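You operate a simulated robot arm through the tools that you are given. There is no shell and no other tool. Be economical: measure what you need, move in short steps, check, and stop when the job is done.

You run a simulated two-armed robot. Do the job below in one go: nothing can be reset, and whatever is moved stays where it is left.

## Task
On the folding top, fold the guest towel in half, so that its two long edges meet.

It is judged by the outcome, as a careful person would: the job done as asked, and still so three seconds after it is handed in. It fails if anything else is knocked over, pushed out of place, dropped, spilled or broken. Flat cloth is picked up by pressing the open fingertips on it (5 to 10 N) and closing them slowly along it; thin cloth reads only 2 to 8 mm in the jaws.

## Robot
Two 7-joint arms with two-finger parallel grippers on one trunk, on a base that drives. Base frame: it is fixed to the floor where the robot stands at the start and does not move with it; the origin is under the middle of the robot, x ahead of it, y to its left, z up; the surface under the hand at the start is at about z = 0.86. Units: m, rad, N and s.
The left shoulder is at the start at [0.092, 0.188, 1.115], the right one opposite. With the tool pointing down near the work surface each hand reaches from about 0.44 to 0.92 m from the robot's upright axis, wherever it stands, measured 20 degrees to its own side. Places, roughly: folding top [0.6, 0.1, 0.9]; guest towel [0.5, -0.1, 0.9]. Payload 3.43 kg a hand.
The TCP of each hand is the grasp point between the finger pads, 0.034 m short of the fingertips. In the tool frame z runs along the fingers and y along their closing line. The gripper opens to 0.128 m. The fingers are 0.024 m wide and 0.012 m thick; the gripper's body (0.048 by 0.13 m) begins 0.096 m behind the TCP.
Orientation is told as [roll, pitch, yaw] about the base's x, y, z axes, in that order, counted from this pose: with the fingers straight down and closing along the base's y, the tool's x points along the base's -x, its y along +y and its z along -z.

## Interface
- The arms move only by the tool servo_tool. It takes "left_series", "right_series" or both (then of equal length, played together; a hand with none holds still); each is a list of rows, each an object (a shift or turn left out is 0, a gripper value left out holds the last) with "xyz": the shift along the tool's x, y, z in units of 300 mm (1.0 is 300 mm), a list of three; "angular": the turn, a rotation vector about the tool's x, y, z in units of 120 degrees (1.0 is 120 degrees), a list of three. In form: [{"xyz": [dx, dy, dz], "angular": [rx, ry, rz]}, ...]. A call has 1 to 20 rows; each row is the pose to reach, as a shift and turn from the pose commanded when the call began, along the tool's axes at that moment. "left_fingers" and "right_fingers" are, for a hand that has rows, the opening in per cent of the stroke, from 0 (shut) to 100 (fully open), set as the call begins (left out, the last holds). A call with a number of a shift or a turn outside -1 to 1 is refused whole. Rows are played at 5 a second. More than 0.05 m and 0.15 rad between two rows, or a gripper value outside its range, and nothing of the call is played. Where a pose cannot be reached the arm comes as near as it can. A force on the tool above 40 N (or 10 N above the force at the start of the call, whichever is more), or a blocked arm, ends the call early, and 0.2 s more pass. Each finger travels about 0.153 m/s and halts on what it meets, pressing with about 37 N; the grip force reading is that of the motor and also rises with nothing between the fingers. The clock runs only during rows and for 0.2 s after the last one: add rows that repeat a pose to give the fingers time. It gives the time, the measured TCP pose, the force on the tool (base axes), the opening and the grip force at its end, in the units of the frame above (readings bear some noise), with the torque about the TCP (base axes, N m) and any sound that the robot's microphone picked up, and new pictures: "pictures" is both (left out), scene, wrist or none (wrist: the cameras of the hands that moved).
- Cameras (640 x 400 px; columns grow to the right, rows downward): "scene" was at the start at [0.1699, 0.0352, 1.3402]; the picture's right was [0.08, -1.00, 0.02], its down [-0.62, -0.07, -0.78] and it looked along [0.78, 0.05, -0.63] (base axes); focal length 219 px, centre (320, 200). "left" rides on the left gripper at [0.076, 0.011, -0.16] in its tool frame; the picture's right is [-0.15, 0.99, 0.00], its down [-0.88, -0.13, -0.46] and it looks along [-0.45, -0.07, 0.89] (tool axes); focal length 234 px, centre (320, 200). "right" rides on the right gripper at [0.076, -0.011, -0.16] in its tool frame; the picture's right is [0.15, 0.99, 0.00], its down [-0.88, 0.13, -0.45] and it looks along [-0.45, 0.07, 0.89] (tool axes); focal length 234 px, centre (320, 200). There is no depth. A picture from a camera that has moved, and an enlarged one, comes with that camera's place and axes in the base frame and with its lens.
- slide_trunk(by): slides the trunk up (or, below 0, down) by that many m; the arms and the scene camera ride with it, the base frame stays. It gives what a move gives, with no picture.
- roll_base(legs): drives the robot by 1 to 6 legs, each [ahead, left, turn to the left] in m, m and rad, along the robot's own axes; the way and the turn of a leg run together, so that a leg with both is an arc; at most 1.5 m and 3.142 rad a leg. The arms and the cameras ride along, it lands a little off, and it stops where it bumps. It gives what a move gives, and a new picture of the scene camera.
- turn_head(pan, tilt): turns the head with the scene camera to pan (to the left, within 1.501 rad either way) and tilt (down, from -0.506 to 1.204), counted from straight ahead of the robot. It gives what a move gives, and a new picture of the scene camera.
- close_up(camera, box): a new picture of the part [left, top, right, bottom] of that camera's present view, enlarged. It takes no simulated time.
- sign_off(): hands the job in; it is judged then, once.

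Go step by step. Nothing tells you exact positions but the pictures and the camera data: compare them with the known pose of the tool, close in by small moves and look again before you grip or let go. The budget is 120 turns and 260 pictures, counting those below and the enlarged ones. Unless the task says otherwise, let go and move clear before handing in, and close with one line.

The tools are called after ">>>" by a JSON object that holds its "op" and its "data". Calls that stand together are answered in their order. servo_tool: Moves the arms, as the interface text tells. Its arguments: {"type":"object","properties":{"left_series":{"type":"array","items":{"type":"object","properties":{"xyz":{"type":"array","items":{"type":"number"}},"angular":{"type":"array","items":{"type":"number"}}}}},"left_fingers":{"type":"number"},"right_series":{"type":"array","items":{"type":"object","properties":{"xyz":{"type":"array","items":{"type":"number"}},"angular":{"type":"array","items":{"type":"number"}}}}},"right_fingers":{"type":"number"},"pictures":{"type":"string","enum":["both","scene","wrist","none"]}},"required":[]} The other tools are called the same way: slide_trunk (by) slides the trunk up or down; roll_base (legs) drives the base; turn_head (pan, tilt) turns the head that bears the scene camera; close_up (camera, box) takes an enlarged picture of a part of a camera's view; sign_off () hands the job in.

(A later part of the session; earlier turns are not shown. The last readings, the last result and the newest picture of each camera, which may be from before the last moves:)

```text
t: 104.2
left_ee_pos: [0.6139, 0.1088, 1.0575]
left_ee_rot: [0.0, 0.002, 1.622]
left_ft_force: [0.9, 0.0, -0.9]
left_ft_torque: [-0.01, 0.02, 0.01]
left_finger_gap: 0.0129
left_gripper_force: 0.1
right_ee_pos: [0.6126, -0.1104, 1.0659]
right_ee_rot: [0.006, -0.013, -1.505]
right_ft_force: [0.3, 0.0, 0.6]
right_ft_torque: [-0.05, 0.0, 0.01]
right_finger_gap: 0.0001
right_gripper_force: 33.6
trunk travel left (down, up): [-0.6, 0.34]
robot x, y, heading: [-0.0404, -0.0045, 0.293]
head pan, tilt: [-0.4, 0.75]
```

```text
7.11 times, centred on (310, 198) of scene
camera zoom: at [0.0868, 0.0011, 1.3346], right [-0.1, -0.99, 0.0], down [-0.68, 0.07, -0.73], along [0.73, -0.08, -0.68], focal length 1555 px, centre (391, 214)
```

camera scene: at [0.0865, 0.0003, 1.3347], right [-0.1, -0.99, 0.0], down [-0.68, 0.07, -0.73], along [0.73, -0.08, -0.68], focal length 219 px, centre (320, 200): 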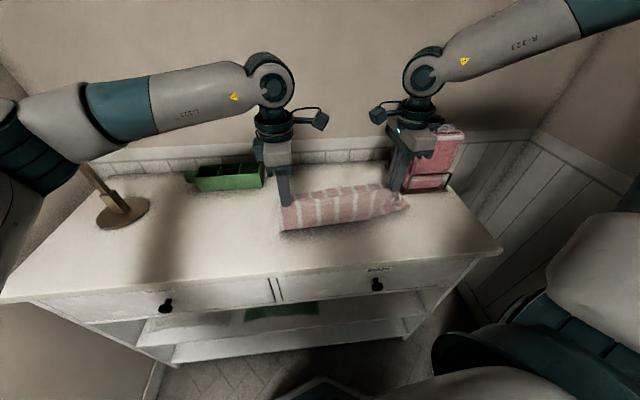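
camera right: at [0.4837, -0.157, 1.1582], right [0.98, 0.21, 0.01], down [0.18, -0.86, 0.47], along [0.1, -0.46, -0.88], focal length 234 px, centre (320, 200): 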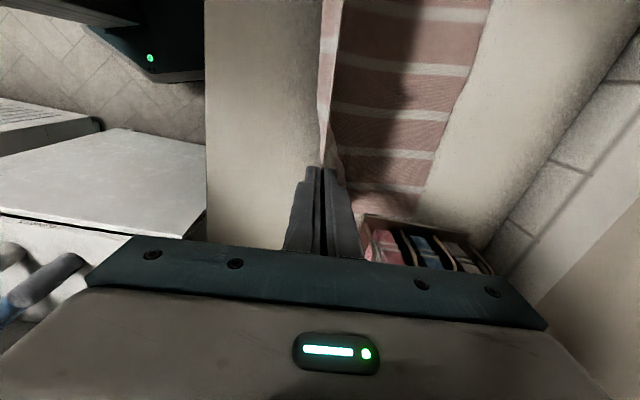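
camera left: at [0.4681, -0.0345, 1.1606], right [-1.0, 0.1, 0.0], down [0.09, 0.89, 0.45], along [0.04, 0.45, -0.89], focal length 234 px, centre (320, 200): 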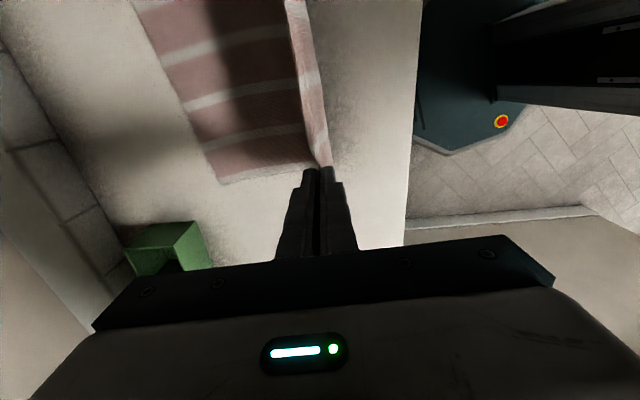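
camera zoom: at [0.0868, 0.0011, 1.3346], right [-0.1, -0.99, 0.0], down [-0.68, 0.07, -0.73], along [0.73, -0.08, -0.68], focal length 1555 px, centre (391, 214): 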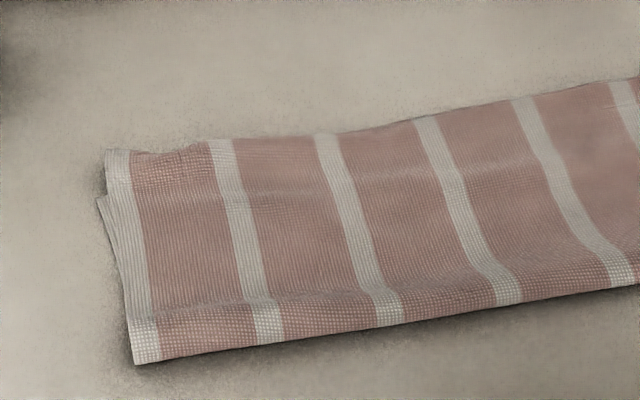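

The right end is now neat. Left, the flap still overhangs the lower layer by about 3 cm, so I'll pinch that overhanging edge with the left hand and bring it back.

>>> {"op": "servo_tool", "data": {"left_series": [{"xyz": [0.09, -0.05, 0.08]}, {"xyz": [0.185, -0.11, 0.16]}, {"xyz": [0.185, -0.11, 0.28]}, {"xyz": [0.185, -0.11, 0.4]}, {"xyz": [0.185, -0.11, 0.49]}, {"xyz": [0.185, -0.11, 0.505]}, {"xyz": [0.185, -0.11, 0.505]}], "left_fingers": 15, "pictures": "none"}}

>>> {"op": "close_up", "data": {"camera": "left", "box": [200, 70, 440, 220]}}

```text
t: 105.8
left_ee_pos: [0.6499, 0.0529, 0.9059]
left_ee_rot: [-0.001, 0.001, 1.62]
left_ft_force: [-0.7, 0.8, 0.3]
left_ft_torque: [0.01, 0.02, -0.02]
left_finger_gap: 0.0193
left_gripper_force: 0.0
right_ee_pos: [0.6151, -0.112, 1.0647]
right_ee_rot: [0.006, -0.012, -1.504]
right_ft_force: [-0.4, 0.7, 0.9]
right_ft_torque: [0.02, 0.02, -0.01]
right_finger_gap: 0.0
right_gripper_force: 32.4
trunk travel left (down, up): [-0.6, 0.34]
robot x, y, heading: [-0.0447, -0.0064, 0.294]
head pan, tilt: [-0.4, 0.75]
```

```text
2.67 times, centred on (320, 145) of left
camera zoom: at [0.6418, -0.0242, 1.066], right [-1.0, 0.1, 0.0], down [0.09, 0.89, 0.46], along [0.04, 0.45, -0.89], focal length 624 px, centre (320, 347)
```

zoom: 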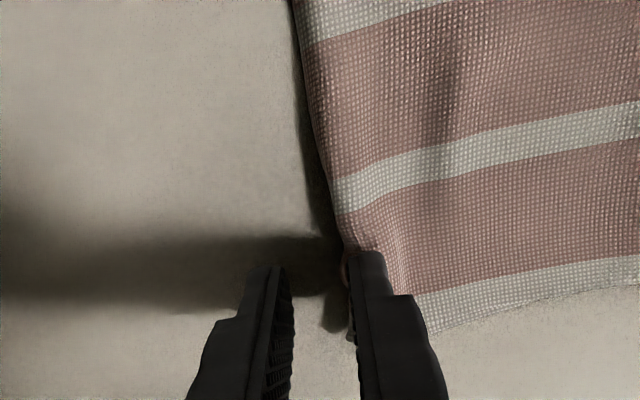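

>>> {"op": "servo_tool", "data": {"left_series": [{"xyz": [0, 0.03, 0]}, {"xyz": [0, 0.03, 0.015]}, {"xyz": [0, 0.03, 0.028]}, {"xyz": [0, 0.03, 0.034]}, {"xyz": [0, 0.03, 0.034]}], "pictures": "none"}}

```text
t: 107.0
left_ee_pos: [0.6397, 0.0543, 0.8965]
left_ee_rot: [0.001, 0.0, 1.624]
left_ft_force: [-0.6, -0.7, 1.4]
left_ft_torque: [-0.01, 0.0, 0.0]
left_finger_gap: 0.0192
left_gripper_force: 0.2
right_ee_pos: [0.6145, -0.1096, 1.0655]
right_ee_rot: [0.006, -0.012, -1.503]
right_ft_force: [0.0, 0.0, -0.4]
right_ft_torque: [0.0, 0.02, -0.01]
right_finger_gap: 0.0002
right_gripper_force: 32.6
trunk travel left (down, up): [-0.6, 0.34]
robot x, y, heading: [-0.0445, -0.0048, 0.299]
head pan, tilt: [-0.4, 0.75]
```

The jaws are down at light contact. Pressing slightly more and closing.

>>> {"op": "servo_tool", "data": {"left_series": [{"xyz": [0, 0, 0.003]}, {"xyz": [0, 0, 0.006]}], "pictures": "none"}}

>>> {"op": "servo_tool", "data": {"left_series": [{"xyz": [0, 0, 0.001]}], "left_fingers": 11, "pictures": "none"}}

>>> {"op": "servo_tool", "data": {"left_series": [{"xyz": [0, 0, 0]}], "left_fingers": 6, "pictures": "none"}}

>>> {"op": "servo_tool", "data": {"left_series": [{"xyz": [0, 0, 0]}, {"xyz": [0, 0, 0]}], "left_fingers": 0, "pictures": "none"}}

>>> {"op": "close_up", "data": {"camera": "left", "box": [200, 70, 440, 220]}}

```text
t: 107.6
left_ee_pos: [0.6392, 0.053, 0.8967]
left_ee_rot: [0.0, 0.001, 1.624]
left_ft_force: [2.0, 0.2, 7.3]
left_ft_torque: [-0.03, 0.12, -0.04]
left_finger_gap: 0.0186
left_gripper_force: 0.0
right_ee_pos: [0.6122, -0.1111, 1.0647]
right_ee_rot: [0.009, -0.013, -1.506]
right_ft_force: [0.8, -0.8, -0.5]
right_ft_torque: [0.01, 0.01, -0.03]
right_finger_gap: 0.0
right_gripper_force: 32.8
trunk travel left (down, up): [-0.6, 0.34]
robot x, y, heading: [-0.0446, -0.0043, 0.296]
head pan, tilt: [-0.4, 0.75]
```

```text
t: 108.0
left_ee_pos: [0.6397, 0.0539, 0.8958]
left_ee_rot: [-0.001, -0.001, 1.622]
left_ft_force: [-1.1, 0.4, 11.6]
left_ft_torque: [0.0, 0.28, 0.03]
left_finger_gap: 0.0147
left_gripper_force: 1.3
right_ee_pos: [0.6119, -0.1102, 1.0666]
right_ee_rot: [0.008, -0.01, -1.505]
right_ft_force: [0.4, 0.2, 0.1]
right_ft_torque: [0.01, 0.0, 0.0]
right_finger_gap: 0.0001
right_gripper_force: 32.8
trunk travel left (down, up): [-0.6, 0.34]
robot x, y, heading: [-0.0455, -0.0069, 0.293]
head pan, tilt: [-0.4, 0.75]
```

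```text
t: 108.4
left_ee_pos: [0.6386, 0.0549, 0.8961]
left_ee_rot: [-0.001, 0.0, 1.624]
left_ft_force: [1.4, -1.1, 14.3]
left_ft_torque: [-0.03, 0.14, 0.02]
left_finger_gap: 0.0071
left_gripper_force: 0.0
right_ee_pos: [0.6124, -0.1105, 1.0656]
right_ee_rot: [0.009, -0.013, -1.506]
right_ft_force: [-0.4, 0.5, -0.5]
right_ft_torque: [-0.02, -0.02, 0.03]
right_finger_gap: 0.0
right_gripper_force: 33.4
trunk travel left (down, up): [-0.6, 0.34]
robot x, y, heading: [-0.046, -0.0059, 0.294]
head pan, tilt: [-0.4, 0.75]
```

```text
t: 109.0
left_ee_pos: [0.6377, 0.0528, 0.8949]
left_ee_rot: [-0.001, 0.0, 1.621]
left_ft_force: [-0.3, -0.5, 15.4]
left_ft_torque: [-0.03, 0.18, 0.0]
left_finger_gap: 0.0022
left_gripper_force: 36.7
right_ee_pos: [0.6119, -0.1113, 1.0669]
right_ee_rot: [0.009, -0.013, -1.503]
right_ft_force: [-0.2, 0.5, 0.9]
right_ft_torque: [0.01, -0.02, 0.0]
right_finger_gap: 0.0
right_gripper_force: 32.9
trunk travel left (down, up): [-0.6, 0.34]
robot x, y, heading: [-0.0436, -0.0021, 0.296]
head pan, tilt: [-0.4, 0.75]
```

```text
2.67 times, centred on (320, 145) of left
camera zoom: at [0.6309, -0.0232, 1.0559], right [-1.0, 0.1, 0.0], down [0.08, 0.89, 0.46], along [0.04, 0.45, -0.89], focal length 624 px, centre (320, 347)
```

zoom: 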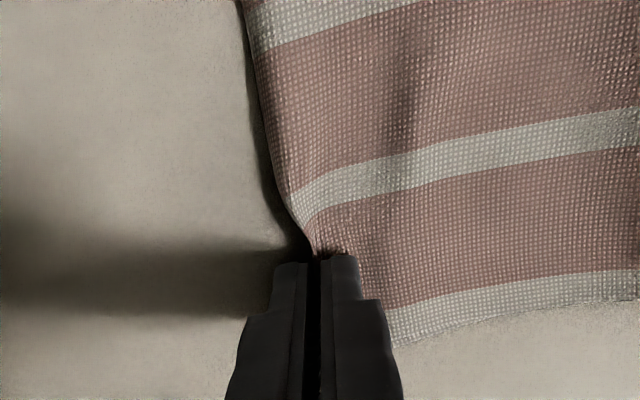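

Gripped. Lifting the left corner up and back to see the lower layer.

>>> {"op": "servo_tool", "data": {"left_series": [{"xyz": [0, 0.02, -0.08]}, {"xyz": [0, 0.06, -0.16]}, {"xyz": [0, 0.12, -0.22]}, {"xyz": [0, 0.2, -0.26]}, {"xyz": [0, 0.28, -0.28]}, {"xyz": [0, 0.34, -0.29]}], "pictures": "none"}}

>>> {"op": "close_up", "data": {"camera": "left", "box": [100, 0, 420, 200]}}

>>> {"op": "close_up", "data": {"camera": "scene", "box": [250, 130, 450, 255]}}

```text
t: 110.4
left_ee_pos: [0.538, 0.0492, 0.9832]
left_ee_rot: [-0.001, 0.0, 1.622]
left_ft_force: [0.2, -0.9, 0.8]
left_ft_torque: [0.01, -0.01, -0.04]
left_finger_gap: 0.0024
left_gripper_force: 36.9
right_ee_pos: [0.6124, -0.1117, 1.0656]
right_ee_rot: [0.007, -0.012, -1.503]
right_ft_force: [-0.7, 0.0, 0.0]
right_ft_torque: [0.02, -0.04, 0.02]
right_finger_gap: 0.0
right_gripper_force: 33.2
trunk travel left (down, up): [-0.6, 0.34]
robot x, y, heading: [-0.0458, -0.0014, 0.294]
head pan, tilt: [-0.4, 0.75]
```

```text
2.00 times, centred on (260, 100) of left
camera zoom: at [0.5311, -0.0276, 1.1427], right [-1.0, 0.09, 0.0], down [0.08, 0.89, 0.45], along [0.04, 0.45, -0.89], focal length 468 px, centre (440, 400)
```

zoom: 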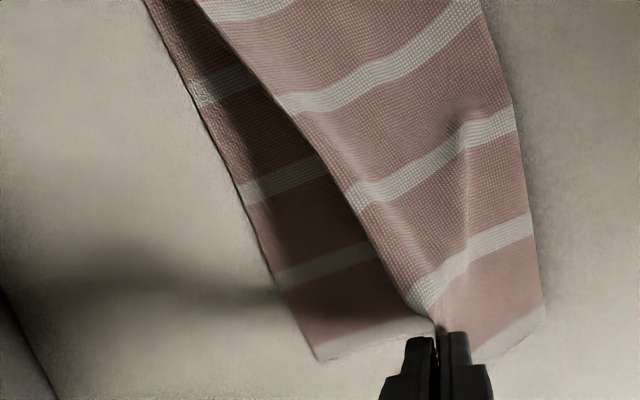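

```text
3.20 times, centred on (350, 192) of scene
camera zoom: at [0.086, 0.0002, 1.3348], right [-0.1, -0.99, 0.0], down [-0.68, 0.07, -0.73], along [0.73, -0.08, -0.68], focal length 700 px, centre (224, 224)
```

zoom: 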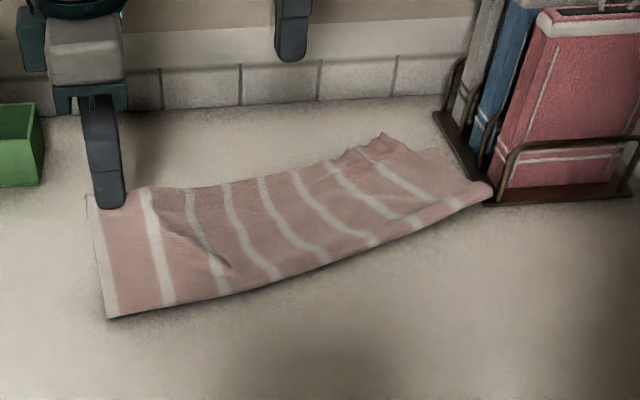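

The lower far edge now runs from (0.619, 0.079) to (0.663, −0.105), so the towel is slightly turned. Laying the left edge so it lands on that line.

>>> {"op": "servo_tool", "data": {"left_series": [{"xyz": [0, -0.06, 0]}, {"xyz": [0.003, -0.11, 0.04]}, {"xyz": [0.005, -0.15, 0.1]}, {"xyz": [0.006, -0.18, 0.17]}, {"xyz": [0.006, -0.2, 0.23]}, {"xyz": [0.006, -0.203, 0.265]}, {"xyz": [0.006, -0.203, 0.27]}], "pictures": "none"}}

>>> {"op": "servo_tool", "data": {"left_series": [{"xyz": [0, 0, 0]}, {"xyz": [0, 0, 0]}, {"xyz": [0, 0, -0.03]}, {"xyz": [0, 0, -0.1]}, {"xyz": [-0.05, 0.05, -0.22]}, {"xyz": [-0.12, 0.1, -0.35]}], "left_fingers": 10, "pictures": "none"}}

>>> {"op": "close_up", "data": {"camera": "left", "box": [100, 0, 420, 200]}}

>>> {"op": "close_up", "data": {"camera": "scene", "box": [250, 140, 450, 265]}}

>>> {"op": "close_up", "data": {"camera": "right", "box": [160, 0, 480, 200]}}

```text
t: 112.0
left_ee_pos: [0.5987, 0.0509, 0.9001]
left_ee_rot: [0.001, 0.0, 1.623]
left_ft_force: [0.2, -0.7, 0.3]
left_ft_torque: [0.02, -0.01, 0.02]
left_finger_gap: 0.002
left_gripper_force: 36.7
right_ee_pos: [0.613, -0.1117, 1.0654]
right_ee_rot: [0.007, -0.013, -1.504]
right_ft_force: [0.2, -0.3, -0.3]
right_ft_torque: [0.03, 0.01, 0.0]
right_finger_gap: 0.0001
right_gripper_force: 32.8
trunk travel left (down, up): [-0.6, 0.34]
robot x, y, heading: [-0.0465, -0.0075, 0.297]
head pan, tilt: [-0.4, 0.75]
```

```text
t: 113.4
left_ee_pos: [0.5659, 0.0858, 1.0051]
left_ee_rot: [0.0, 0.002, 1.62]
left_ft_force: [0.3, 0.9, -0.9]
left_ft_torque: [0.0, 0.0, 0.03]
left_finger_gap: 0.0129
left_gripper_force: 0.1
right_ee_pos: [0.6125, -0.1105, 1.0656]
right_ee_rot: [0.008, -0.012, -1.507]
right_ft_force: [-1.1, -0.3, 0.0]
right_ft_torque: [0.03, -0.05, -0.04]
right_finger_gap: 0.0
right_gripper_force: 33.2
trunk travel left (down, up): [-0.6, 0.34]
robot x, y, heading: [-0.0471, -0.0097, 0.296]
head pan, tilt: [-0.4, 0.75]
```

```text
2.00 times, centred on (260, 100) of left
camera zoom: at [0.5581, 0.0088, 1.1661], right [-1.0, 0.1, 0.0], down [0.08, 0.89, 0.45], along [0.04, 0.45, -0.89], focal length 468 px, centre (440, 400)
```

zoom: 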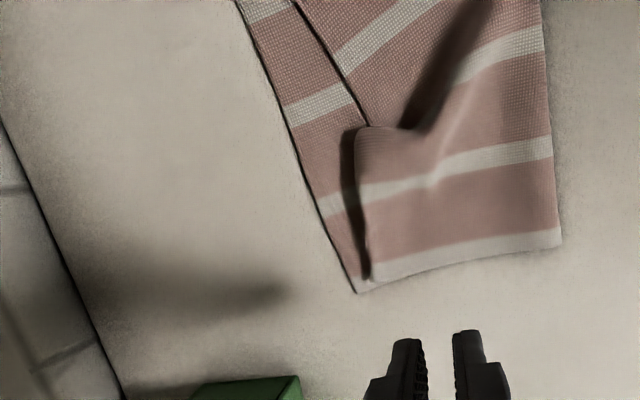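

```text
3.20 times, centred on (350, 202) of scene
camera zoom: at [0.0851, 0.0008, 1.3348], right [-0.1, -0.99, 0.0], down [-0.68, 0.07, -0.73], along [0.73, -0.08, -0.68], focal length 700 px, centre (224, 192)
```

zoom: 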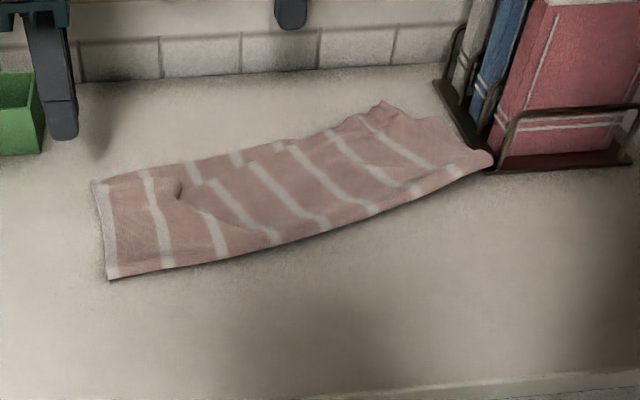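

```text
2.00 times, centred on (320, 100) of right
camera zoom: at [0.595, -0.0331, 1.2231], right [0.98, 0.21, 0.01], down [0.18, -0.86, 0.47], along [0.1, -0.46, -0.88], focal length 468 px, centre (320, 400)
```

zoom: 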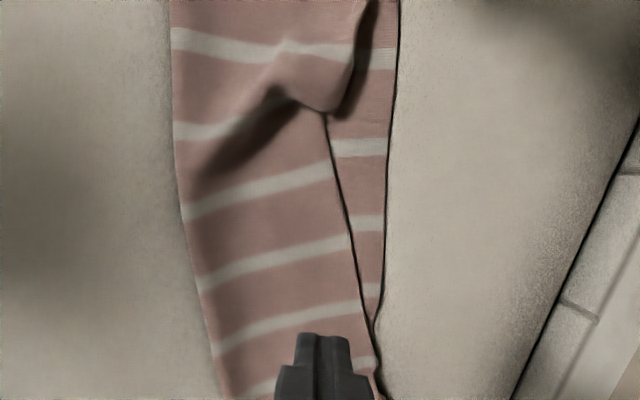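

The left corner is placed, but the flap's middle is short because the flap's right end was pulled inward. I'll look at the right end from further away to plan a pull there.

>>> {"op": "servo_tool", "data": {"right_series": [{"xyz": [-0.1, -0.08, -0.05]}, {"xyz": [-0.2, -0.16, -0.1]}, {"xyz": [-0.3, -0.24, -0.1]}], "pictures": "none"}}

>>> {"op": "close_up", "data": {"camera": "right", "box": [240, 60, 480, 210]}}

>>> {"op": "close_up", "data": {"camera": "scene", "box": [340, 160, 430, 216]}}

```text
t: 114.2
left_ee_pos: [0.5646, 0.0833, 1.0051]
left_ee_rot: [0.001, -0.002, 1.624]
left_ft_force: [-0.5, -0.8, 0.1]
left_ft_torque: [0.05, -0.05, 0.03]
left_finger_gap: 0.0127
left_gripper_force: 0.1
right_ee_pos: [0.5451, -0.2091, 1.0926]
right_ee_rot: [0.01, -0.01, -1.506]
right_ft_force: [0.7, -0.5, -1.1]
right_ft_torque: [0.04, -0.03, -0.02]
right_finger_gap: 0.0
right_gripper_force: 32.6
trunk travel left (down, up): [-0.6, 0.34]
robot x, y, heading: [-0.0448, -0.0026, 0.295]
head pan, tilt: [-0.4, 0.75]
```

```text
2.67 times, centred on (360, 135) of right
camera zoom: at [0.5283, -0.1306, 1.251], right [0.98, 0.21, 0.01], down [0.18, -0.87, 0.47], along [0.1, -0.45, -0.88], focal length 624 px, centre (213, 373)
```

zoom: 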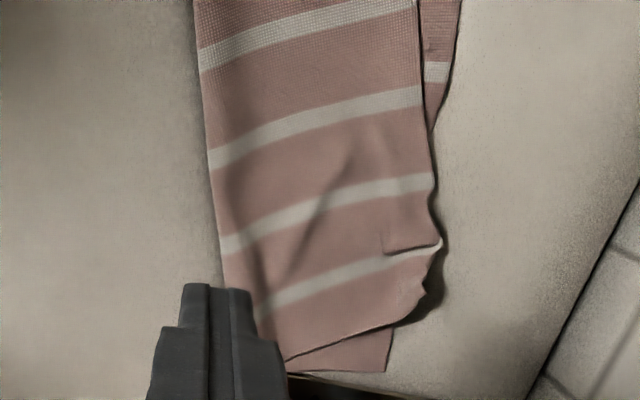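

```text
7.11 times, centred on (385, 188) of scene
camera zoom: at [0.0857, -0.0018, 1.3348], right [-0.1, -0.99, 0.0], down [-0.68, 0.07, -0.73], along [0.73, -0.07, -0.68], focal length 1555 px, centre (-142, 285)
```

zoom: 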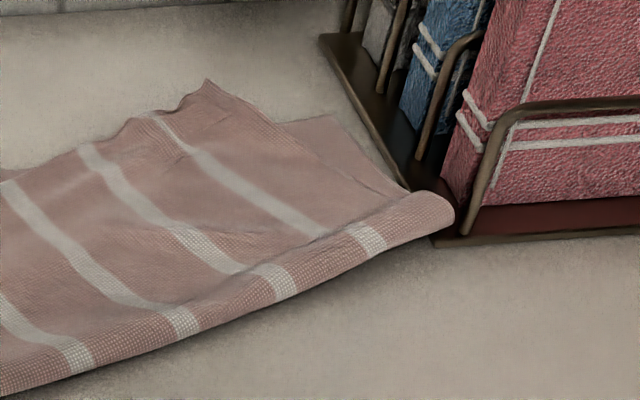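

Now it's clear: the flap's right corner needs to move about 5 cm to the right, which also removes the pleat. I'll pin the left end with the left fingertips, and pinch the overhanging right edge with the right hand.

>>> {"op": "servo_tool", "data": {"left_series": [{"xyz": [0.03, -0.03, 0.05]}, {"xyz": [0.06, -0.06, 0.1]}, {"xyz": [0.115, -0.096, 0.15]}, {"xyz": [0.115, -0.096, 0.22]}, {"xyz": [0.115, -0.096, 0.28]}, {"xyz": [0.115, -0.096, 0.32]}, {"xyz": [0.115, -0.096, 0.335]}, {"xyz": [0.115, -0.096, 0.335]}], "right_series": [{"xyz": [-0.03, 0.12, 0.08]}, {"xyz": [-0.06, 0.25, 0.16]}, {"xyz": [-0.09, 0.38, 0.24]}, {"xyz": [-0.12, 0.501, 0.32]}, {"xyz": [-0.12, 0.501, 0.44]}, {"xyz": [-0.12, 0.501, 0.54]}, {"xyz": [-0.12, 0.501, 0.605]}, {"xyz": [-0.12, 0.501, 0.605]}], "left_fingers": 0, "right_fingers": 15, "pictures": "none"}}

>>> {"op": "close_up", "data": {"camera": "right", "box": [200, 70, 440, 220]}}

```text
t: 116.0
left_ee_pos: [0.5975, 0.05, 0.9033]
left_ee_rot: [0.0, 0.001, 1.622]
left_ft_force: [0.0, -0.7, -0.1]
left_ft_torque: [0.0, 0.01, -0.01]
left_finger_gap: 0.0
left_gripper_force: 32.8
right_ee_pos: [0.6996, -0.231, 0.9152]
right_ee_rot: [0.008, -0.012, -1.504]
right_ft_force: [-0.3, -0.5, 0.2]
right_ft_torque: [0.01, -0.01, 0.02]
right_finger_gap: 0.0192
right_gripper_force: 0.0
trunk travel left (down, up): [-0.6, 0.34]
robot x, y, heading: [-0.0425, -0.0053, 0.294]
head pan, tilt: [-0.4, 0.75]
```

```text
2.67 times, centred on (320, 145) of right
camera zoom: at [0.6833, -0.1539, 1.0721], right [0.98, 0.21, 0.01], down [0.18, -0.86, 0.47], along [0.1, -0.46, -0.88], focal length 624 px, centre (320, 347)
```

zoom: 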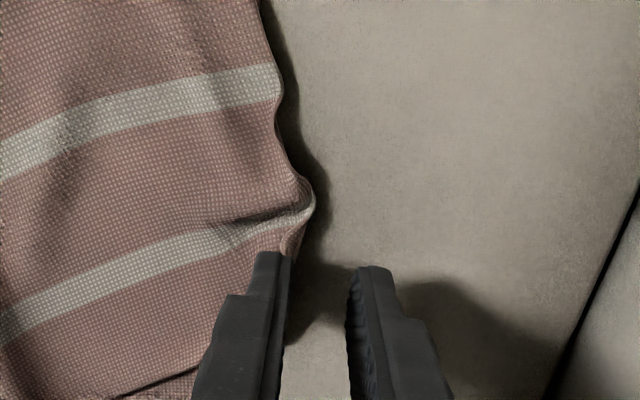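

>>> {"op": "servo_tool", "data": {"right_series": [{"xyz": [-0.01, -0.025, 0]}, {"xyz": [-0.01, -0.025, 0.03]}, {"xyz": [-0.01, -0.025, 0.05]}, {"xyz": [-0.01, -0.025, 0.06]}, {"xyz": [-0.01, -0.025, 0.06]}], "left_series": [{"xyz": [0, 0, 0.005]}, {"xyz": [0, 0, 0.008]}, {"xyz": [0, 0, 0.01]}, {"xyz": [0, 0, 0.012]}, {"xyz": [0, 0, 0.012]}], "pictures": "none"}}

>>> {"op": "close_up", "data": {"camera": "right", "box": [200, 70, 440, 220]}}

```text
t: 117.2
left_ee_pos: [0.5981, 0.0488, 0.9015]
left_ee_rot: [-0.002, 0.001, 1.623]
left_ft_force: [0.5, 0.7, -0.1]
left_ft_torque: [0.0, 0.02, 0.01]
left_finger_gap: 0.0002
left_gripper_force: 33.0
right_ee_pos: [0.6939, -0.2355, 0.8982]
right_ee_rot: [0.008, -0.013, -1.503]
right_ft_force: [0.2, 0.4, 6.5]
right_ft_torque: [-0.04, 0.06, 0.0]
right_finger_gap: 0.0189
right_gripper_force: 0.1
trunk travel left (down, up): [-0.6, 0.34]
robot x, y, heading: [-0.0472, -0.0014, 0.302]
head pan, tilt: [-0.4, 0.75]
```

```text
2.67 times, centred on (320, 145) of right
camera zoom: at [0.6761, -0.1589, 1.0561], right [0.98, 0.21, 0.01], down [0.18, -0.86, 0.47], along [0.1, -0.46, -0.88], focal length 624 px, centre (320, 347)
```

zoom: 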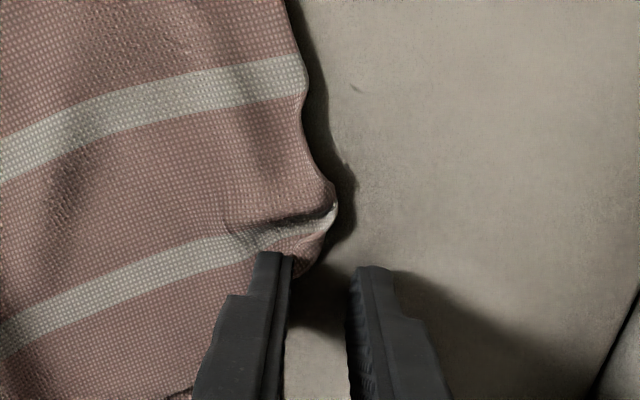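

Right contact is 6.5 N. Pressing the left pin and closing the right jaws.

>>> {"op": "servo_tool", "data": {"left_series": [{"xyz": [0, 0, 0.004]}, {"xyz": [0, 0, 0.007]}], "right_series": [{"xyz": [0, 0, 0.001]}, {"xyz": [0, 0, 0.001]}], "right_fingers": 11, "pictures": "none"}}

>>> {"op": "servo_tool", "data": {"right_series": [{"xyz": [0, 0, 0]}], "right_fingers": 6, "pictures": "none"}}

>>> {"op": "servo_tool", "data": {"right_series": [{"xyz": [0, 0, 0]}, {"xyz": [0, 0, 0]}], "right_fingers": 0, "pictures": "none"}}

>>> {"op": "close_up", "data": {"camera": "right", "box": [200, 70, 440, 220]}}

```text
t: 117.8
left_ee_pos: [0.5961, 0.0506, 0.9]
left_ee_rot: [0.0, 0.0, 1.62]
left_ft_force: [-0.3, 0.9, -0.4]
left_ft_torque: [-0.02, -0.03, 0.06]
left_finger_gap: 0.0002
left_gripper_force: 32.9
right_ee_pos: [0.6932, -0.2366, 0.8989]
right_ee_rot: [0.009, -0.012, -1.503]
right_ft_force: [-1.0, 0.4, 6.6]
right_ft_torque: [-0.01, 0.1, 0.01]
right_finger_gap: 0.0146
right_gripper_force: 0.3
trunk travel left (down, up): [-0.6, 0.34]
robot x, y, heading: [-0.0452, -0.0068, 0.293]
head pan, tilt: [-0.4, 0.75]
```

```text
t: 118.2
left_ee_pos: [0.5967, 0.051, 0.8994]
left_ee_rot: [-0.001, 0.0, 1.622]
left_ft_force: [0.0, -0.1, -0.9]
left_ft_torque: [0.01, 0.04, -0.02]
left_finger_gap: 0.0
left_gripper_force: 33.1
right_ee_pos: [0.6939, -0.236, 0.8995]
right_ee_rot: [0.008, -0.014, -1.504]
right_ft_force: [-1.2, 0.3, 5.4]
right_ft_torque: [-0.04, 0.1, -0.02]
right_finger_gap: 0.0082
right_gripper_force: 1.0
trunk travel left (down, up): [-0.6, 0.34]
robot x, y, heading: [-0.0472, -0.0061, 0.293]
head pan, tilt: [-0.4, 0.75]
```

```text
t: 118.8
left_ee_pos: [0.5969, 0.0514, 0.8997]
left_ee_rot: [0.0, 0.0, 1.624]
left_ft_force: [-0.9, 0.5, 0.3]
left_ft_torque: [-0.03, 0.01, -0.05]
left_finger_gap: 0.0
left_gripper_force: 32.6
right_ee_pos: [0.6936, -0.2349, 0.8998]
right_ee_rot: [0.008, -0.014, -1.504]
right_ft_force: [-1.2, 1.2, 6.0]
right_ft_torque: [-0.05, 0.04, -0.02]
right_finger_gap: 0.0
right_gripper_force: 33.1
trunk travel left (down, up): [-0.6, 0.34]
robot x, y, heading: [-0.046, -0.0077, 0.292]
head pan, tilt: [-0.4, 0.75]
```

```text
2.67 times, centred on (320, 145) of right
camera zoom: at [0.6761, -0.1592, 1.0561], right [0.98, 0.21, 0.01], down [0.18, -0.86, 0.47], along [0.1, -0.46, -0.88], focal length 624 px, centre (320, 347)
```

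zoom: 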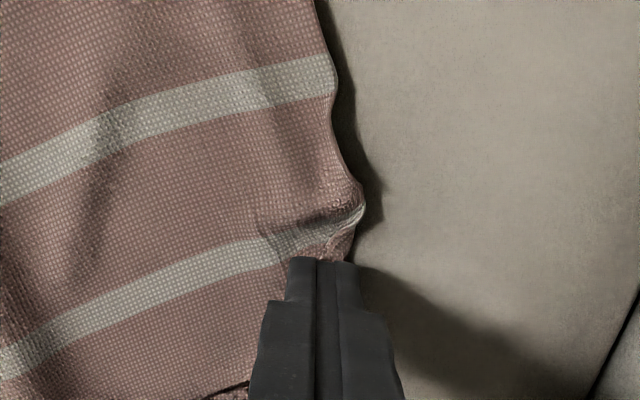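

Missed again. I'll reopen and move 12 mm inward onto the standing curl, which gives the jaws something to catch.

>>> {"op": "servo_tool", "data": {"right_series": [{"xyz": [0, 0, -0.08]}, {"xyz": [0.04, 0.017, -0.08]}, {"xyz": [0.04, 0.017, -0.08]}, {"xyz": [0.04, 0.017, -0.04]}, {"xyz": [0.04, 0.017, -0.01]}, {"xyz": [0.04, 0.017, 0.002]}, {"xyz": [0.04, 0.017, 0.002]}], "right_fingers": 22, "pictures": "none"}}

>>> {"op": "close_up", "data": {"camera": "right", "box": [200, 70, 440, 220]}}

```text
t: 120.4
left_ee_pos: [0.5968, 0.0508, 0.8986]
left_ee_rot: [0.0, -0.002, 1.624]
left_ft_force: [0.2, -0.6, 1.1]
left_ft_torque: [0.01, -0.03, 0.0]
left_finger_gap: 0.0
left_gripper_force: 32.6
right_ee_pos: [0.6993, -0.2231, 0.8982]
right_ee_rot: [0.01, -0.013, -1.504]
right_ft_force: [0.2, -0.3, 3.3]
right_ft_torque: [-0.06, 0.04, 0.02]
right_finger_gap: 0.0281
right_gripper_force: 0.0
trunk travel left (down, up): [-0.6, 0.34]
robot x, y, heading: [-0.0423, -0.0049, 0.297]
head pan, tilt: [-0.4, 0.75]
```

```text
2.67 times, centred on (320, 145) of right
camera zoom: at [0.6818, -0.1466, 1.0553], right [0.98, 0.21, 0.01], down [0.18, -0.86, 0.47], along [0.1, -0.46, -0.88], focal length 624 px, centre (320, 347)
```

zoom: 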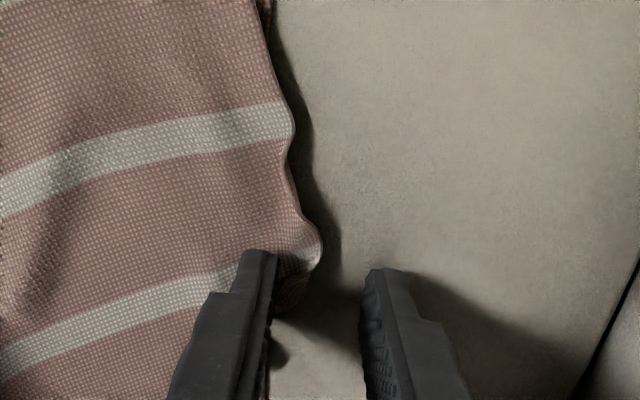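

The curl is between the jaws now. Pressing a bit and closing.

>>> {"op": "servo_tool", "data": {"right_series": [{"xyz": [0, 0, 0.003]}, {"xyz": [0, 0, 0.003]}], "right_fingers": 15, "pictures": "none"}}

>>> {"op": "servo_tool", "data": {"right_series": [{"xyz": [0, 0, 0]}], "right_fingers": 8, "pictures": "none"}}

>>> {"op": "servo_tool", "data": {"right_series": [{"xyz": [0, 0, 0]}, {"xyz": [0, 0, 0]}], "right_fingers": 0, "pictures": "none"}}

>>> {"op": "close_up", "data": {"camera": "right", "box": [200, 70, 440, 220]}}

```text
t: 121.0
left_ee_pos: [0.5972, 0.0501, 0.8987]
left_ee_rot: [0.002, 0.001, 1.623]
left_ft_force: [0.0, -0.6, -0.8]
left_ft_torque: [-0.01, 0.0, 0.03]
left_finger_gap: 0.0002
left_gripper_force: 33.1
right_ee_pos: [0.6981, -0.2237, 0.8971]
right_ee_rot: [0.009, -0.013, -1.505]
right_ft_force: [0.8, -0.5, 5.6]
right_ft_torque: [-0.05, 0.08, 0.0]
right_finger_gap: 0.019
right_gripper_force: 0.0
trunk travel left (down, up): [-0.6, 0.34]
robot x, y, heading: [-0.0432, -0.0019, 0.298]
head pan, tilt: [-0.4, 0.75]
```

```text
t: 121.4
left_ee_pos: [0.5966, 0.0512, 0.8998]
left_ee_rot: [0.002, 0.0, 1.621]
left_ft_force: [1.2, -0.3, -0.2]
left_ft_torque: [-0.01, 0.0, -0.01]
left_finger_gap: 0.0002
left_gripper_force: 33.6
right_ee_pos: [0.6978, -0.224, 0.8969]
right_ee_rot: [0.01, -0.014, -1.503]
right_ft_force: [0.0, -0.5, 7.0]
right_ft_torque: [-0.08, 0.05, -0.01]
right_finger_gap: 0.011
right_gripper_force: 0.3
trunk travel left (down, up): [-0.6, 0.34]
robot x, y, heading: [-0.0456, -0.0048, 0.297]
head pan, tilt: [-0.4, 0.75]
```

```text
t: 122.0
left_ee_pos: [0.597, 0.0501, 0.8983]
left_ee_rot: [-0.001, -0.001, 1.623]
left_ft_force: [-1.3, -0.1, 0.4]
left_ft_torque: [-0.02, -0.01, -0.04]
left_finger_gap: 0.0003
left_gripper_force: 33.0
right_ee_pos: [0.6992, -0.2239, 0.897]
right_ee_rot: [0.007, -0.013, -1.506]
right_ft_force: [-1.3, 0.5, 6.4]
right_ft_torque: [-0.09, 0.07, -0.01]
right_finger_gap: 0.0018
right_gripper_force: 36.5
trunk travel left (down, up): [-0.6, 0.34]
robot x, y, heading: [-0.045, -0.0049, 0.296]
head pan, tilt: [-0.4, 0.75]
```

```text
2.67 times, centred on (320, 145) of right
camera zoom: at [0.6808, -0.1467, 1.0548], right [0.98, 0.21, 0.01], down [0.18, -0.86, 0.47], along [0.1, -0.46, -0.88], focal length 624 px, centre (320, 347)
```

zoom: 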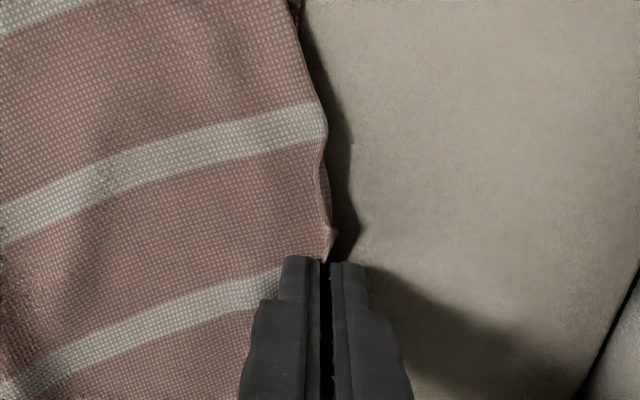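

Gripped (1.8 mm). Pressing the left pin, then lifting the right corner and drawing it to the right.

>>> {"op": "servo_tool", "data": {"left_series": [{"xyz": [0, 0, 0.004]}, {"xyz": [0, 0, 0.007]}, {"xyz": [0, 0, 0.007]}, {"xyz": [0, 0, 0.007]}, {"xyz": [0, 0, 0.007]}, {"xyz": [0, 0, 0.007]}], "right_series": [{"xyz": [0, 0, -0.05]}, {"xyz": [0, -0.01, -0.11]}, {"xyz": [-0.04, -0.03, -0.12]}, {"xyz": [-0.08, -0.06, -0.12]}, {"xyz": [-0.12, -0.085, -0.12]}, {"xyz": [-0.15, -0.1, -0.12]}], "pictures": "none"}}

>>> {"op": "close_up", "data": {"camera": "scene", "box": [250, 140, 450, 265]}}

>>> {"op": "close_up", "data": {"camera": "right", "box": [160, 0, 480, 200]}}

```text
t: 123.4
left_ee_pos: [0.5978, 0.0501, 0.8972]
left_ee_rot: [0.0, 0.001, 1.622]
left_ft_force: [0.8, 0.8, -0.8]
left_ft_torque: [0.04, -0.01, -0.02]
left_finger_gap: 0.0
left_gripper_force: 33.0
right_ee_pos: [0.6712, -0.2709, 0.9342]
right_ee_rot: [0.008, -0.012, -1.504]
right_ft_force: [0.9, 0.1, -0.4]
right_ft_torque: [0.02, 0.01, 0.02]
right_finger_gap: 0.0018
right_gripper_force: 36.7
trunk travel left (down, up): [-0.6, 0.34]
robot x, y, heading: [-0.0476, -0.0064, 0.296]
head pan, tilt: [-0.4, 0.75]
```

```text
3.20 times, centred on (350, 202) of scene
camera zoom: at [0.0862, -0.0001, 1.3347], right [-0.1, -0.99, 0.0], down [-0.68, 0.07, -0.73], along [0.73, -0.08, -0.68], focal length 700 px, centre (224, 192)
```

zoom: 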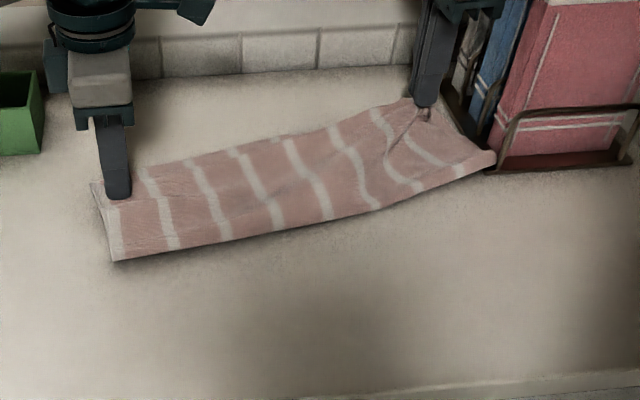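

```text
2.00 times, centred on (320, 100) of right
camera zoom: at [0.6543, -0.1947, 1.0906], right [0.98, 0.21, 0.01], down [0.18, -0.86, 0.47], along [0.1, -0.46, -0.88], focal length 468 px, centre (320, 400)
```

zoom: 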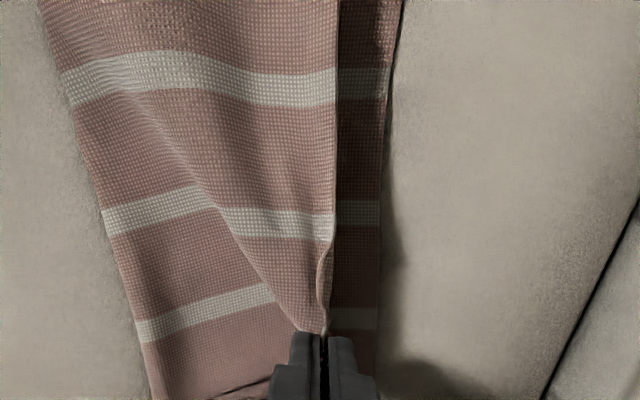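

The pleat is gone and the stripes of both layers line up. Advancing 10 mm, lowering and releasing.

>>> {"op": "servo_tool", "data": {"right_series": [{"xyz": [-0.005, 0.02, 0.03]}, {"xyz": [-0.01, 0.034, 0.07]}, {"xyz": [-0.01, 0.034, 0.1]}, {"xyz": [-0.01, 0.034, 0.108]}], "pictures": "none"}}

>>> {"op": "close_up", "data": {"camera": "right", "box": [160, 0, 480, 200]}}

```text
t: 124.4
left_ee_pos: [0.5973, 0.0516, 0.8985]
left_ee_rot: [0.001, 0.0, 1.621]
left_ft_force: [0.3, 0.6, 0.1]
left_ft_torque: [0.02, 0.0, -0.03]
left_finger_gap: 0.0
left_gripper_force: 32.9
right_ee_pos: [0.6809, -0.273, 0.9025]
right_ee_rot: [0.01, -0.015, -1.506]
right_ft_force: [-0.2, 1.0, 5.2]
right_ft_torque: [-0.05, 0.01, 0.0]
right_finger_gap: 0.0016
right_gripper_force: 36.6
trunk travel left (down, up): [-0.6, 0.34]
robot x, y, heading: [-0.0463, -0.0068, 0.294]
head pan, tilt: [-0.4, 0.75]
```

```text
2.00 times, centred on (320, 100) of right
camera zoom: at [0.6638, -0.1961, 1.0589], right [0.98, 0.21, 0.01], down [0.18, -0.86, 0.47], along [0.11, -0.46, -0.88], focal length 468 px, centre (320, 400)
```

zoom: 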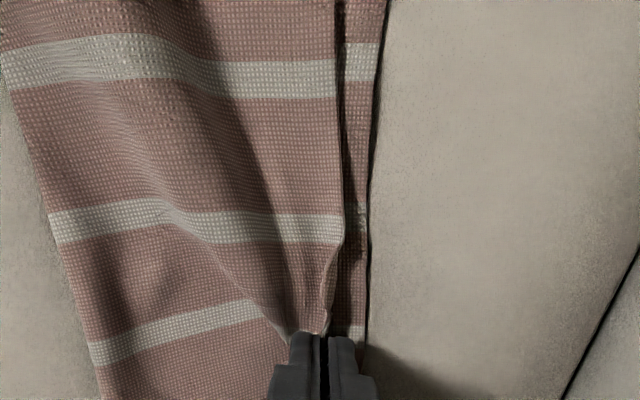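

A further 8 mm forward, then release.

>>> {"op": "servo_tool", "data": {"right_series": [{"xyz": [0, 0.01, -0.01]}, {"xyz": [0, 0.028, -0.006]}, {"xyz": [0, 0.028, -0.004]}], "pictures": "none"}}

>>> {"op": "servo_tool", "data": {"right_series": [{"xyz": [0, 0, 0]}, {"xyz": [0, 0, 0]}, {"xyz": [0, 0, -0.03]}, {"xyz": [0, 0, -0.1]}, {"xyz": [0.05, 0, -0.22]}, {"xyz": [0.15, -0.05, -0.33]}, {"xyz": [0.25, -0.15, -0.4]}], "left_series": [{"xyz": [0, 0, 0]}, {"xyz": [0, 0, 0]}, {"xyz": [0, 0, 0]}, {"xyz": [0, 0, -0.1]}, {"xyz": [0, 0, -0.22]}, {"xyz": [-0.1, 0, -0.33]}, {"xyz": [-0.2, 0, -0.4]}], "right_fingers": 10, "pictures": "none"}}

>>> {"op": "close_up", "data": {"camera": "scene", "box": [250, 140, 450, 265]}}

>>> {"op": "close_up", "data": {"camera": "right", "box": [200, 20, 520, 220]}}

>>> {"op": "close_up", "data": {"camera": "left", "box": [140, 0, 460, 200]}}

```text
t: 125.2
left_ee_pos: [0.5974, 0.0512, 0.8978]
left_ee_rot: [0.0, 0.002, 1.624]
left_ft_force: [-0.3, -0.6, 1.2]
left_ft_torque: [-0.01, -0.01, -0.02]
left_finger_gap: 0.0
left_gripper_force: 32.7
right_ee_pos: [0.6889, -0.2716, 0.9028]
right_ee_rot: [0.007, -0.011, -1.504]
right_ft_force: [-0.9, -0.6, 3.2]
right_ft_torque: [-0.05, 0.04, 0.0]
right_finger_gap: 0.0017
right_gripper_force: 36.1
trunk travel left (down, up): [-0.6, 0.34]
robot x, y, heading: [-0.0422, -0.0055, 0.299]
head pan, tilt: [-0.4, 0.75]
```

```text
t: 126.8
left_ee_pos: [0.5916, 0.1124, 1.0182]
left_ee_rot: [0.0, 0.002, 1.622]
left_ft_force: [-0.3, 0.3, -0.4]
left_ft_torque: [0.0, -0.05, 0.02]
left_finger_gap: 0.0001
left_gripper_force: 33.1
right_ee_pos: [0.637, -0.1969, 1.0225]
right_ee_rot: [0.01, -0.014, -1.504]
right_ft_force: [-0.9, 0.2, -0.5]
right_ft_torque: [-0.03, -0.04, -0.02]
right_finger_gap: 0.013
right_gripper_force: 0.0
trunk travel left (down, up): [-0.6, 0.34]
robot x, y, heading: [-0.0464, -0.0095, 0.294]
head pan, tilt: [-0.4, 0.75]
```

```text
3.20 times, centred on (350, 202) of scene
camera zoom: at [0.0843, 0.0019, 1.3349], right [-0.1, -0.99, 0.0], down [-0.68, 0.07, -0.73], along [0.73, -0.08, -0.68], focal length 700 px, centre (224, 192)
```

zoom: 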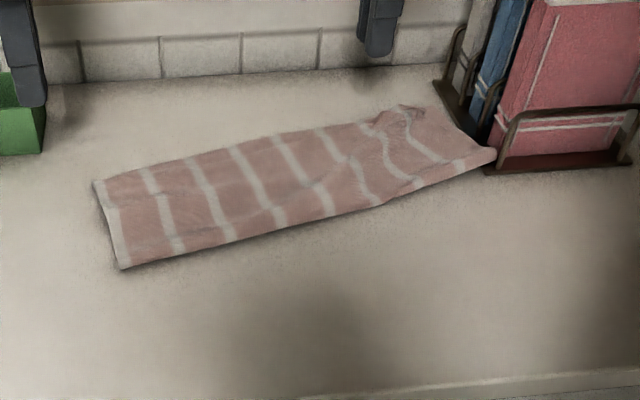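

```text
2.00 times, centred on (360, 120) of right
camera zoom: at [0.6196, -0.1183, 1.1798], right [0.98, 0.21, 0.01], down [0.18, -0.86, 0.47], along [0.1, -0.46, -0.88], focal length 468 px, centre (240, 360)
```

zoom: 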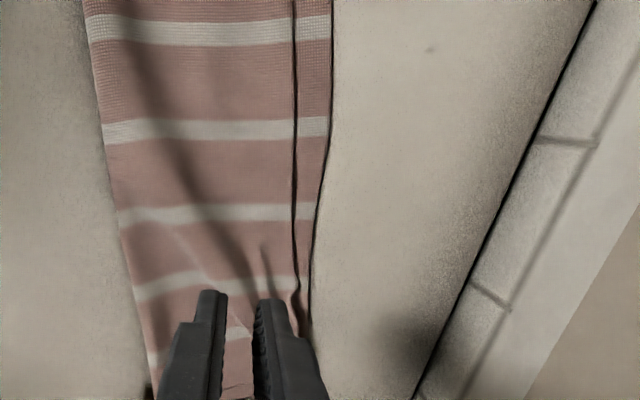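

```text
2.00 times, centred on (300, 100) of left
camera zoom: at [0.5839, 0.0361, 1.1781], right [-1.0, 0.1, 0.0], down [0.08, 0.89, 0.45], along [0.04, 0.45, -0.89], focal length 468 px, centre (360, 400)
```

zoom: 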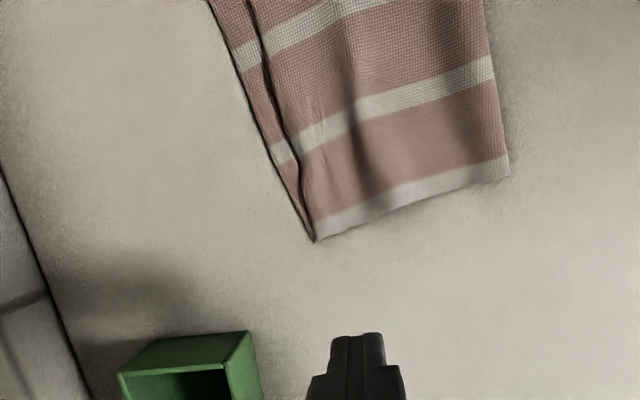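

The corners now coincide at both ends; only the middle of the flap edge is up to 20 mm short, with slack rippled in the flap. I'll gently wipe the slack forward at mid-length.

>>> {"op": "servo_tool", "data": {"right_series": [{"xyz": [0.1, -0.03, 0]}, {"xyz": [0.2, -0.06, 0.05]}, {"xyz": [0.331, -0.13, 0.1]}, {"xyz": [0.331, -0.13, 0.22]}, {"xyz": [0.331, -0.13, 0.34]}, {"xyz": [0.331, -0.13, 0.4]}, {"xyz": [0.331, -0.13, 0.409]}], "right_fingers": 0, "pictures": "none"}}

>>> {"op": "servo_tool", "data": {"right_series": [{"xyz": [0, 0.03, 0.003]}, {"xyz": [0, 0.06, 0.004]}, {"xyz": [0, 0.1, 0.004]}, {"xyz": [0, 0.14, 0.004]}, {"xyz": [0, 0.18, 0.002]}], "pictures": "none"}}

>>> {"op": "close_up", "data": {"camera": "scene", "box": [250, 140, 450, 265]}}

>>> {"op": "close_up", "data": {"camera": "right", "box": [180, 0, 500, 200]}}

```text
t: 128.4
left_ee_pos: [0.5933, 0.1112, 1.0173]
left_ee_rot: [0.0, 0.001, 1.623]
left_ft_force: [0.6, -0.5, -0.3]
left_ft_torque: [0.04, 0.01, 0.03]
left_finger_gap: 0.0001
left_gripper_force: 32.4
right_ee_pos: [0.595, -0.1047, 0.8972]
right_ee_rot: [0.007, -0.013, -1.505]
right_ft_force: [-0.4, 0.6, 1.4]
right_ft_torque: [-0.01, -0.01, -0.04]
right_finger_gap: 0.0
right_gripper_force: 32.9
trunk travel left (down, up): [-0.6, 0.34]
robot x, y, heading: [-0.0446, -0.0016, 0.295]
head pan, tilt: [-0.4, 0.75]
```

```text
t: 129.6
left_ee_pos: [0.592, 0.1111, 1.0169]
left_ee_rot: [0.0, 0.0, 1.623]
left_ft_force: [-0.5, -0.5, 0.6]
left_ft_torque: [-0.01, 0.0, -0.03]
left_finger_gap: 0.0
left_gripper_force: 32.8
right_ee_pos: [0.6474, -0.1016, 0.8953]
right_ee_rot: [0.006, -0.014, -1.506]
right_ft_force: [-0.8, 0.9, 3.8]
right_ft_torque: [0.05, 0.03, -0.01]
right_finger_gap: 0.0
right_gripper_force: 33.0
trunk travel left (down, up): [-0.6, 0.34]
robot x, y, heading: [-0.0431, -0.0063, 0.294]
head pan, tilt: [-0.4, 0.75]
```

```text
3.20 times, centred on (350, 202) of scene
camera zoom: at [0.0859, 0.0003, 1.3348], right [-0.1, -0.99, 0.0], down [-0.68, 0.07, -0.73], along [0.73, -0.08, -0.68], focal length 700 px, centre (224, 192)
```

zoom: 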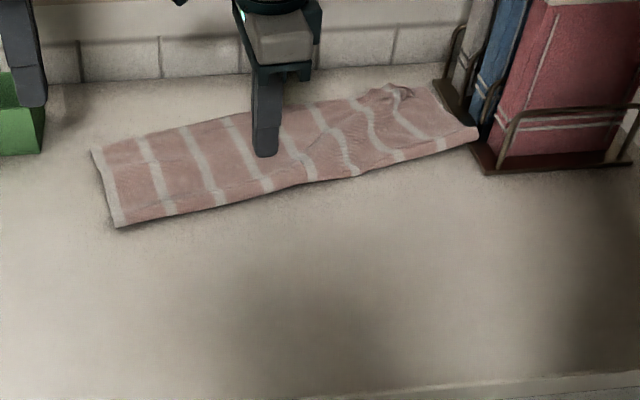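

```text
2.00 times, centred on (340, 100) of right
camera zoom: at [0.6305, -0.0239, 1.0535], right [0.98, 0.21, 0.01], down [0.18, -0.86, 0.47], along [0.1, -0.46, -0.88], focal length 468 px, centre (280, 400)
```

zoom: 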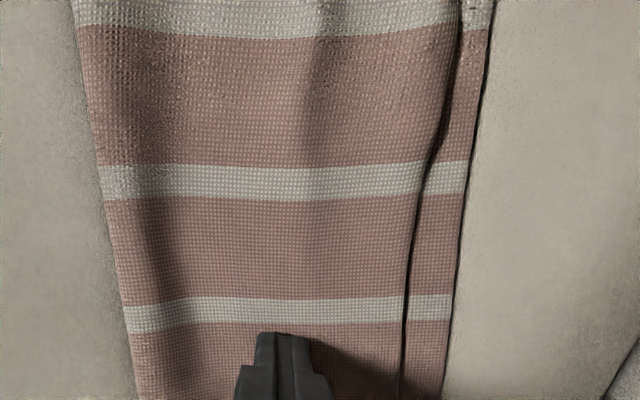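

The whole towel slid rather than the flap alone. I'll lift, rotate the right hand so the jaws close along the edge, and get an overview.

>>> {"op": "servo_tool", "data": {"right_series": [{"xyz": [0, 0, -0.12]}, {"xyz": [0, -0.05, -0.25], "angular": [0, 0, 0]}, {"xyz": [0, -0.1, -0.36], "angular": [0, 0, -0.06]}, {"xyz": [0, -0.1, -0.4], "angular": [0, 0, -0.128]}, {"xyz": [0, -0.1, -0.4], "angular": [0, 0, -0.196]}, {"xyz": [0, -0.1, -0.4], "angular": [0, 0, -0.264]}, {"xyz": [0, -0.1, -0.4], "angular": [0, 0, -0.332]}, {"xyz": [0, -0.1, -0.4], "angular": [0, 0, -0.4]}, {"xyz": [0, -0.1, -0.4], "angular": [0, 0, -0.468]}, {"xyz": [0, -0.1, -0.4], "angular": [0, 0, -0.536]}, {"xyz": [0, -0.1, -0.4], "angular": [0, 0, -0.604]}, {"xyz": [0, -0.1, -0.4], "angular": [0, 0, -0.672]}, {"xyz": [0, -0.1, -0.4], "angular": [0, 0, -0.74]}, {"xyz": [0, -0.1, -0.4], "angular": [0, 0, -0.8]}], "right_fingers": 20, "pictures": "none"}}

>>> {"op": "close_up", "data": {"camera": "right", "box": [120, 20, 520, 270]}}

>>> {"op": "close_up", "data": {"camera": "scene", "box": [250, 120, 450, 245]}}

```text
t: 132.6
left_ee_pos: [0.5935, 0.1109, 1.017]
left_ee_rot: [-0.001, 0.0, 1.623]
left_ft_force: [0.2, -0.1, -0.4]
left_ft_torque: [0.0, 0.02, -0.01]
left_finger_gap: 0.0
left_gripper_force: 32.9
right_ee_pos: [0.6177, -0.102, 1.0151]
right_ee_rot: [-0.015, -0.006, 0.172]
right_ft_force: [0.4, 0.3, -0.3]
right_ft_torque: [-0.01, 0.04, -0.02]
right_finger_gap: 0.0253
right_gripper_force: 0.2
trunk travel left (down, up): [-0.6, 0.34]
robot x, y, heading: [-0.0437, -0.0074, 0.298]
head pan, tilt: [-0.4, 0.75]
```

```text
1.60 times, centred on (320, 145) of right
camera zoom: at [0.5442, -0.1232, 1.1738], right [-0.31, 0.95, -0.01], down [0.84, 0.29, 0.46], along [0.44, 0.13, -0.89], focal length 375 px, centre (320, 288)
```

zoom: 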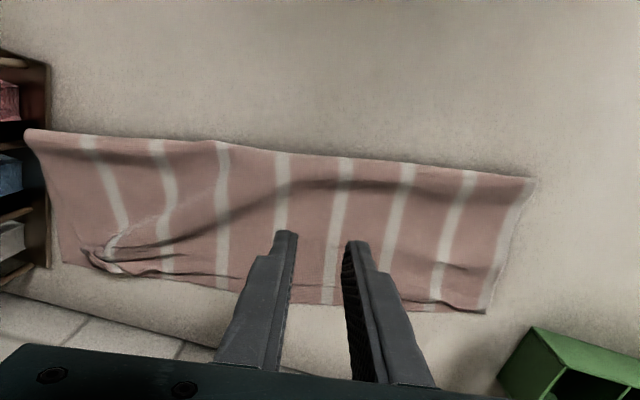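

```text
3.20 times, centred on (350, 182) of scene
camera zoom: at [0.0864, 0.0001, 1.3347], right [-0.1, -0.99, 0.0], down [-0.68, 0.07, -0.73], along [0.73, -0.08, -0.68], focal length 700 px, centre (224, 256)
```

zoom: 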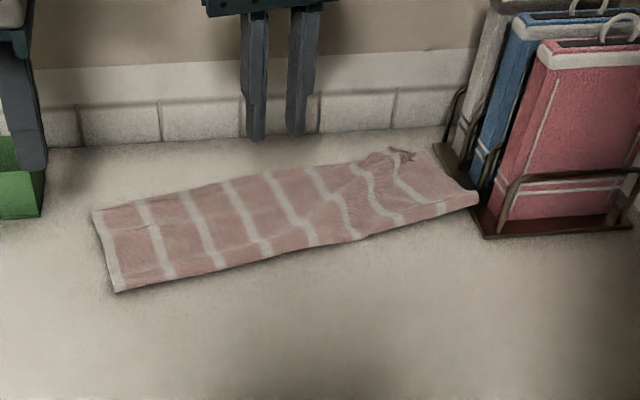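

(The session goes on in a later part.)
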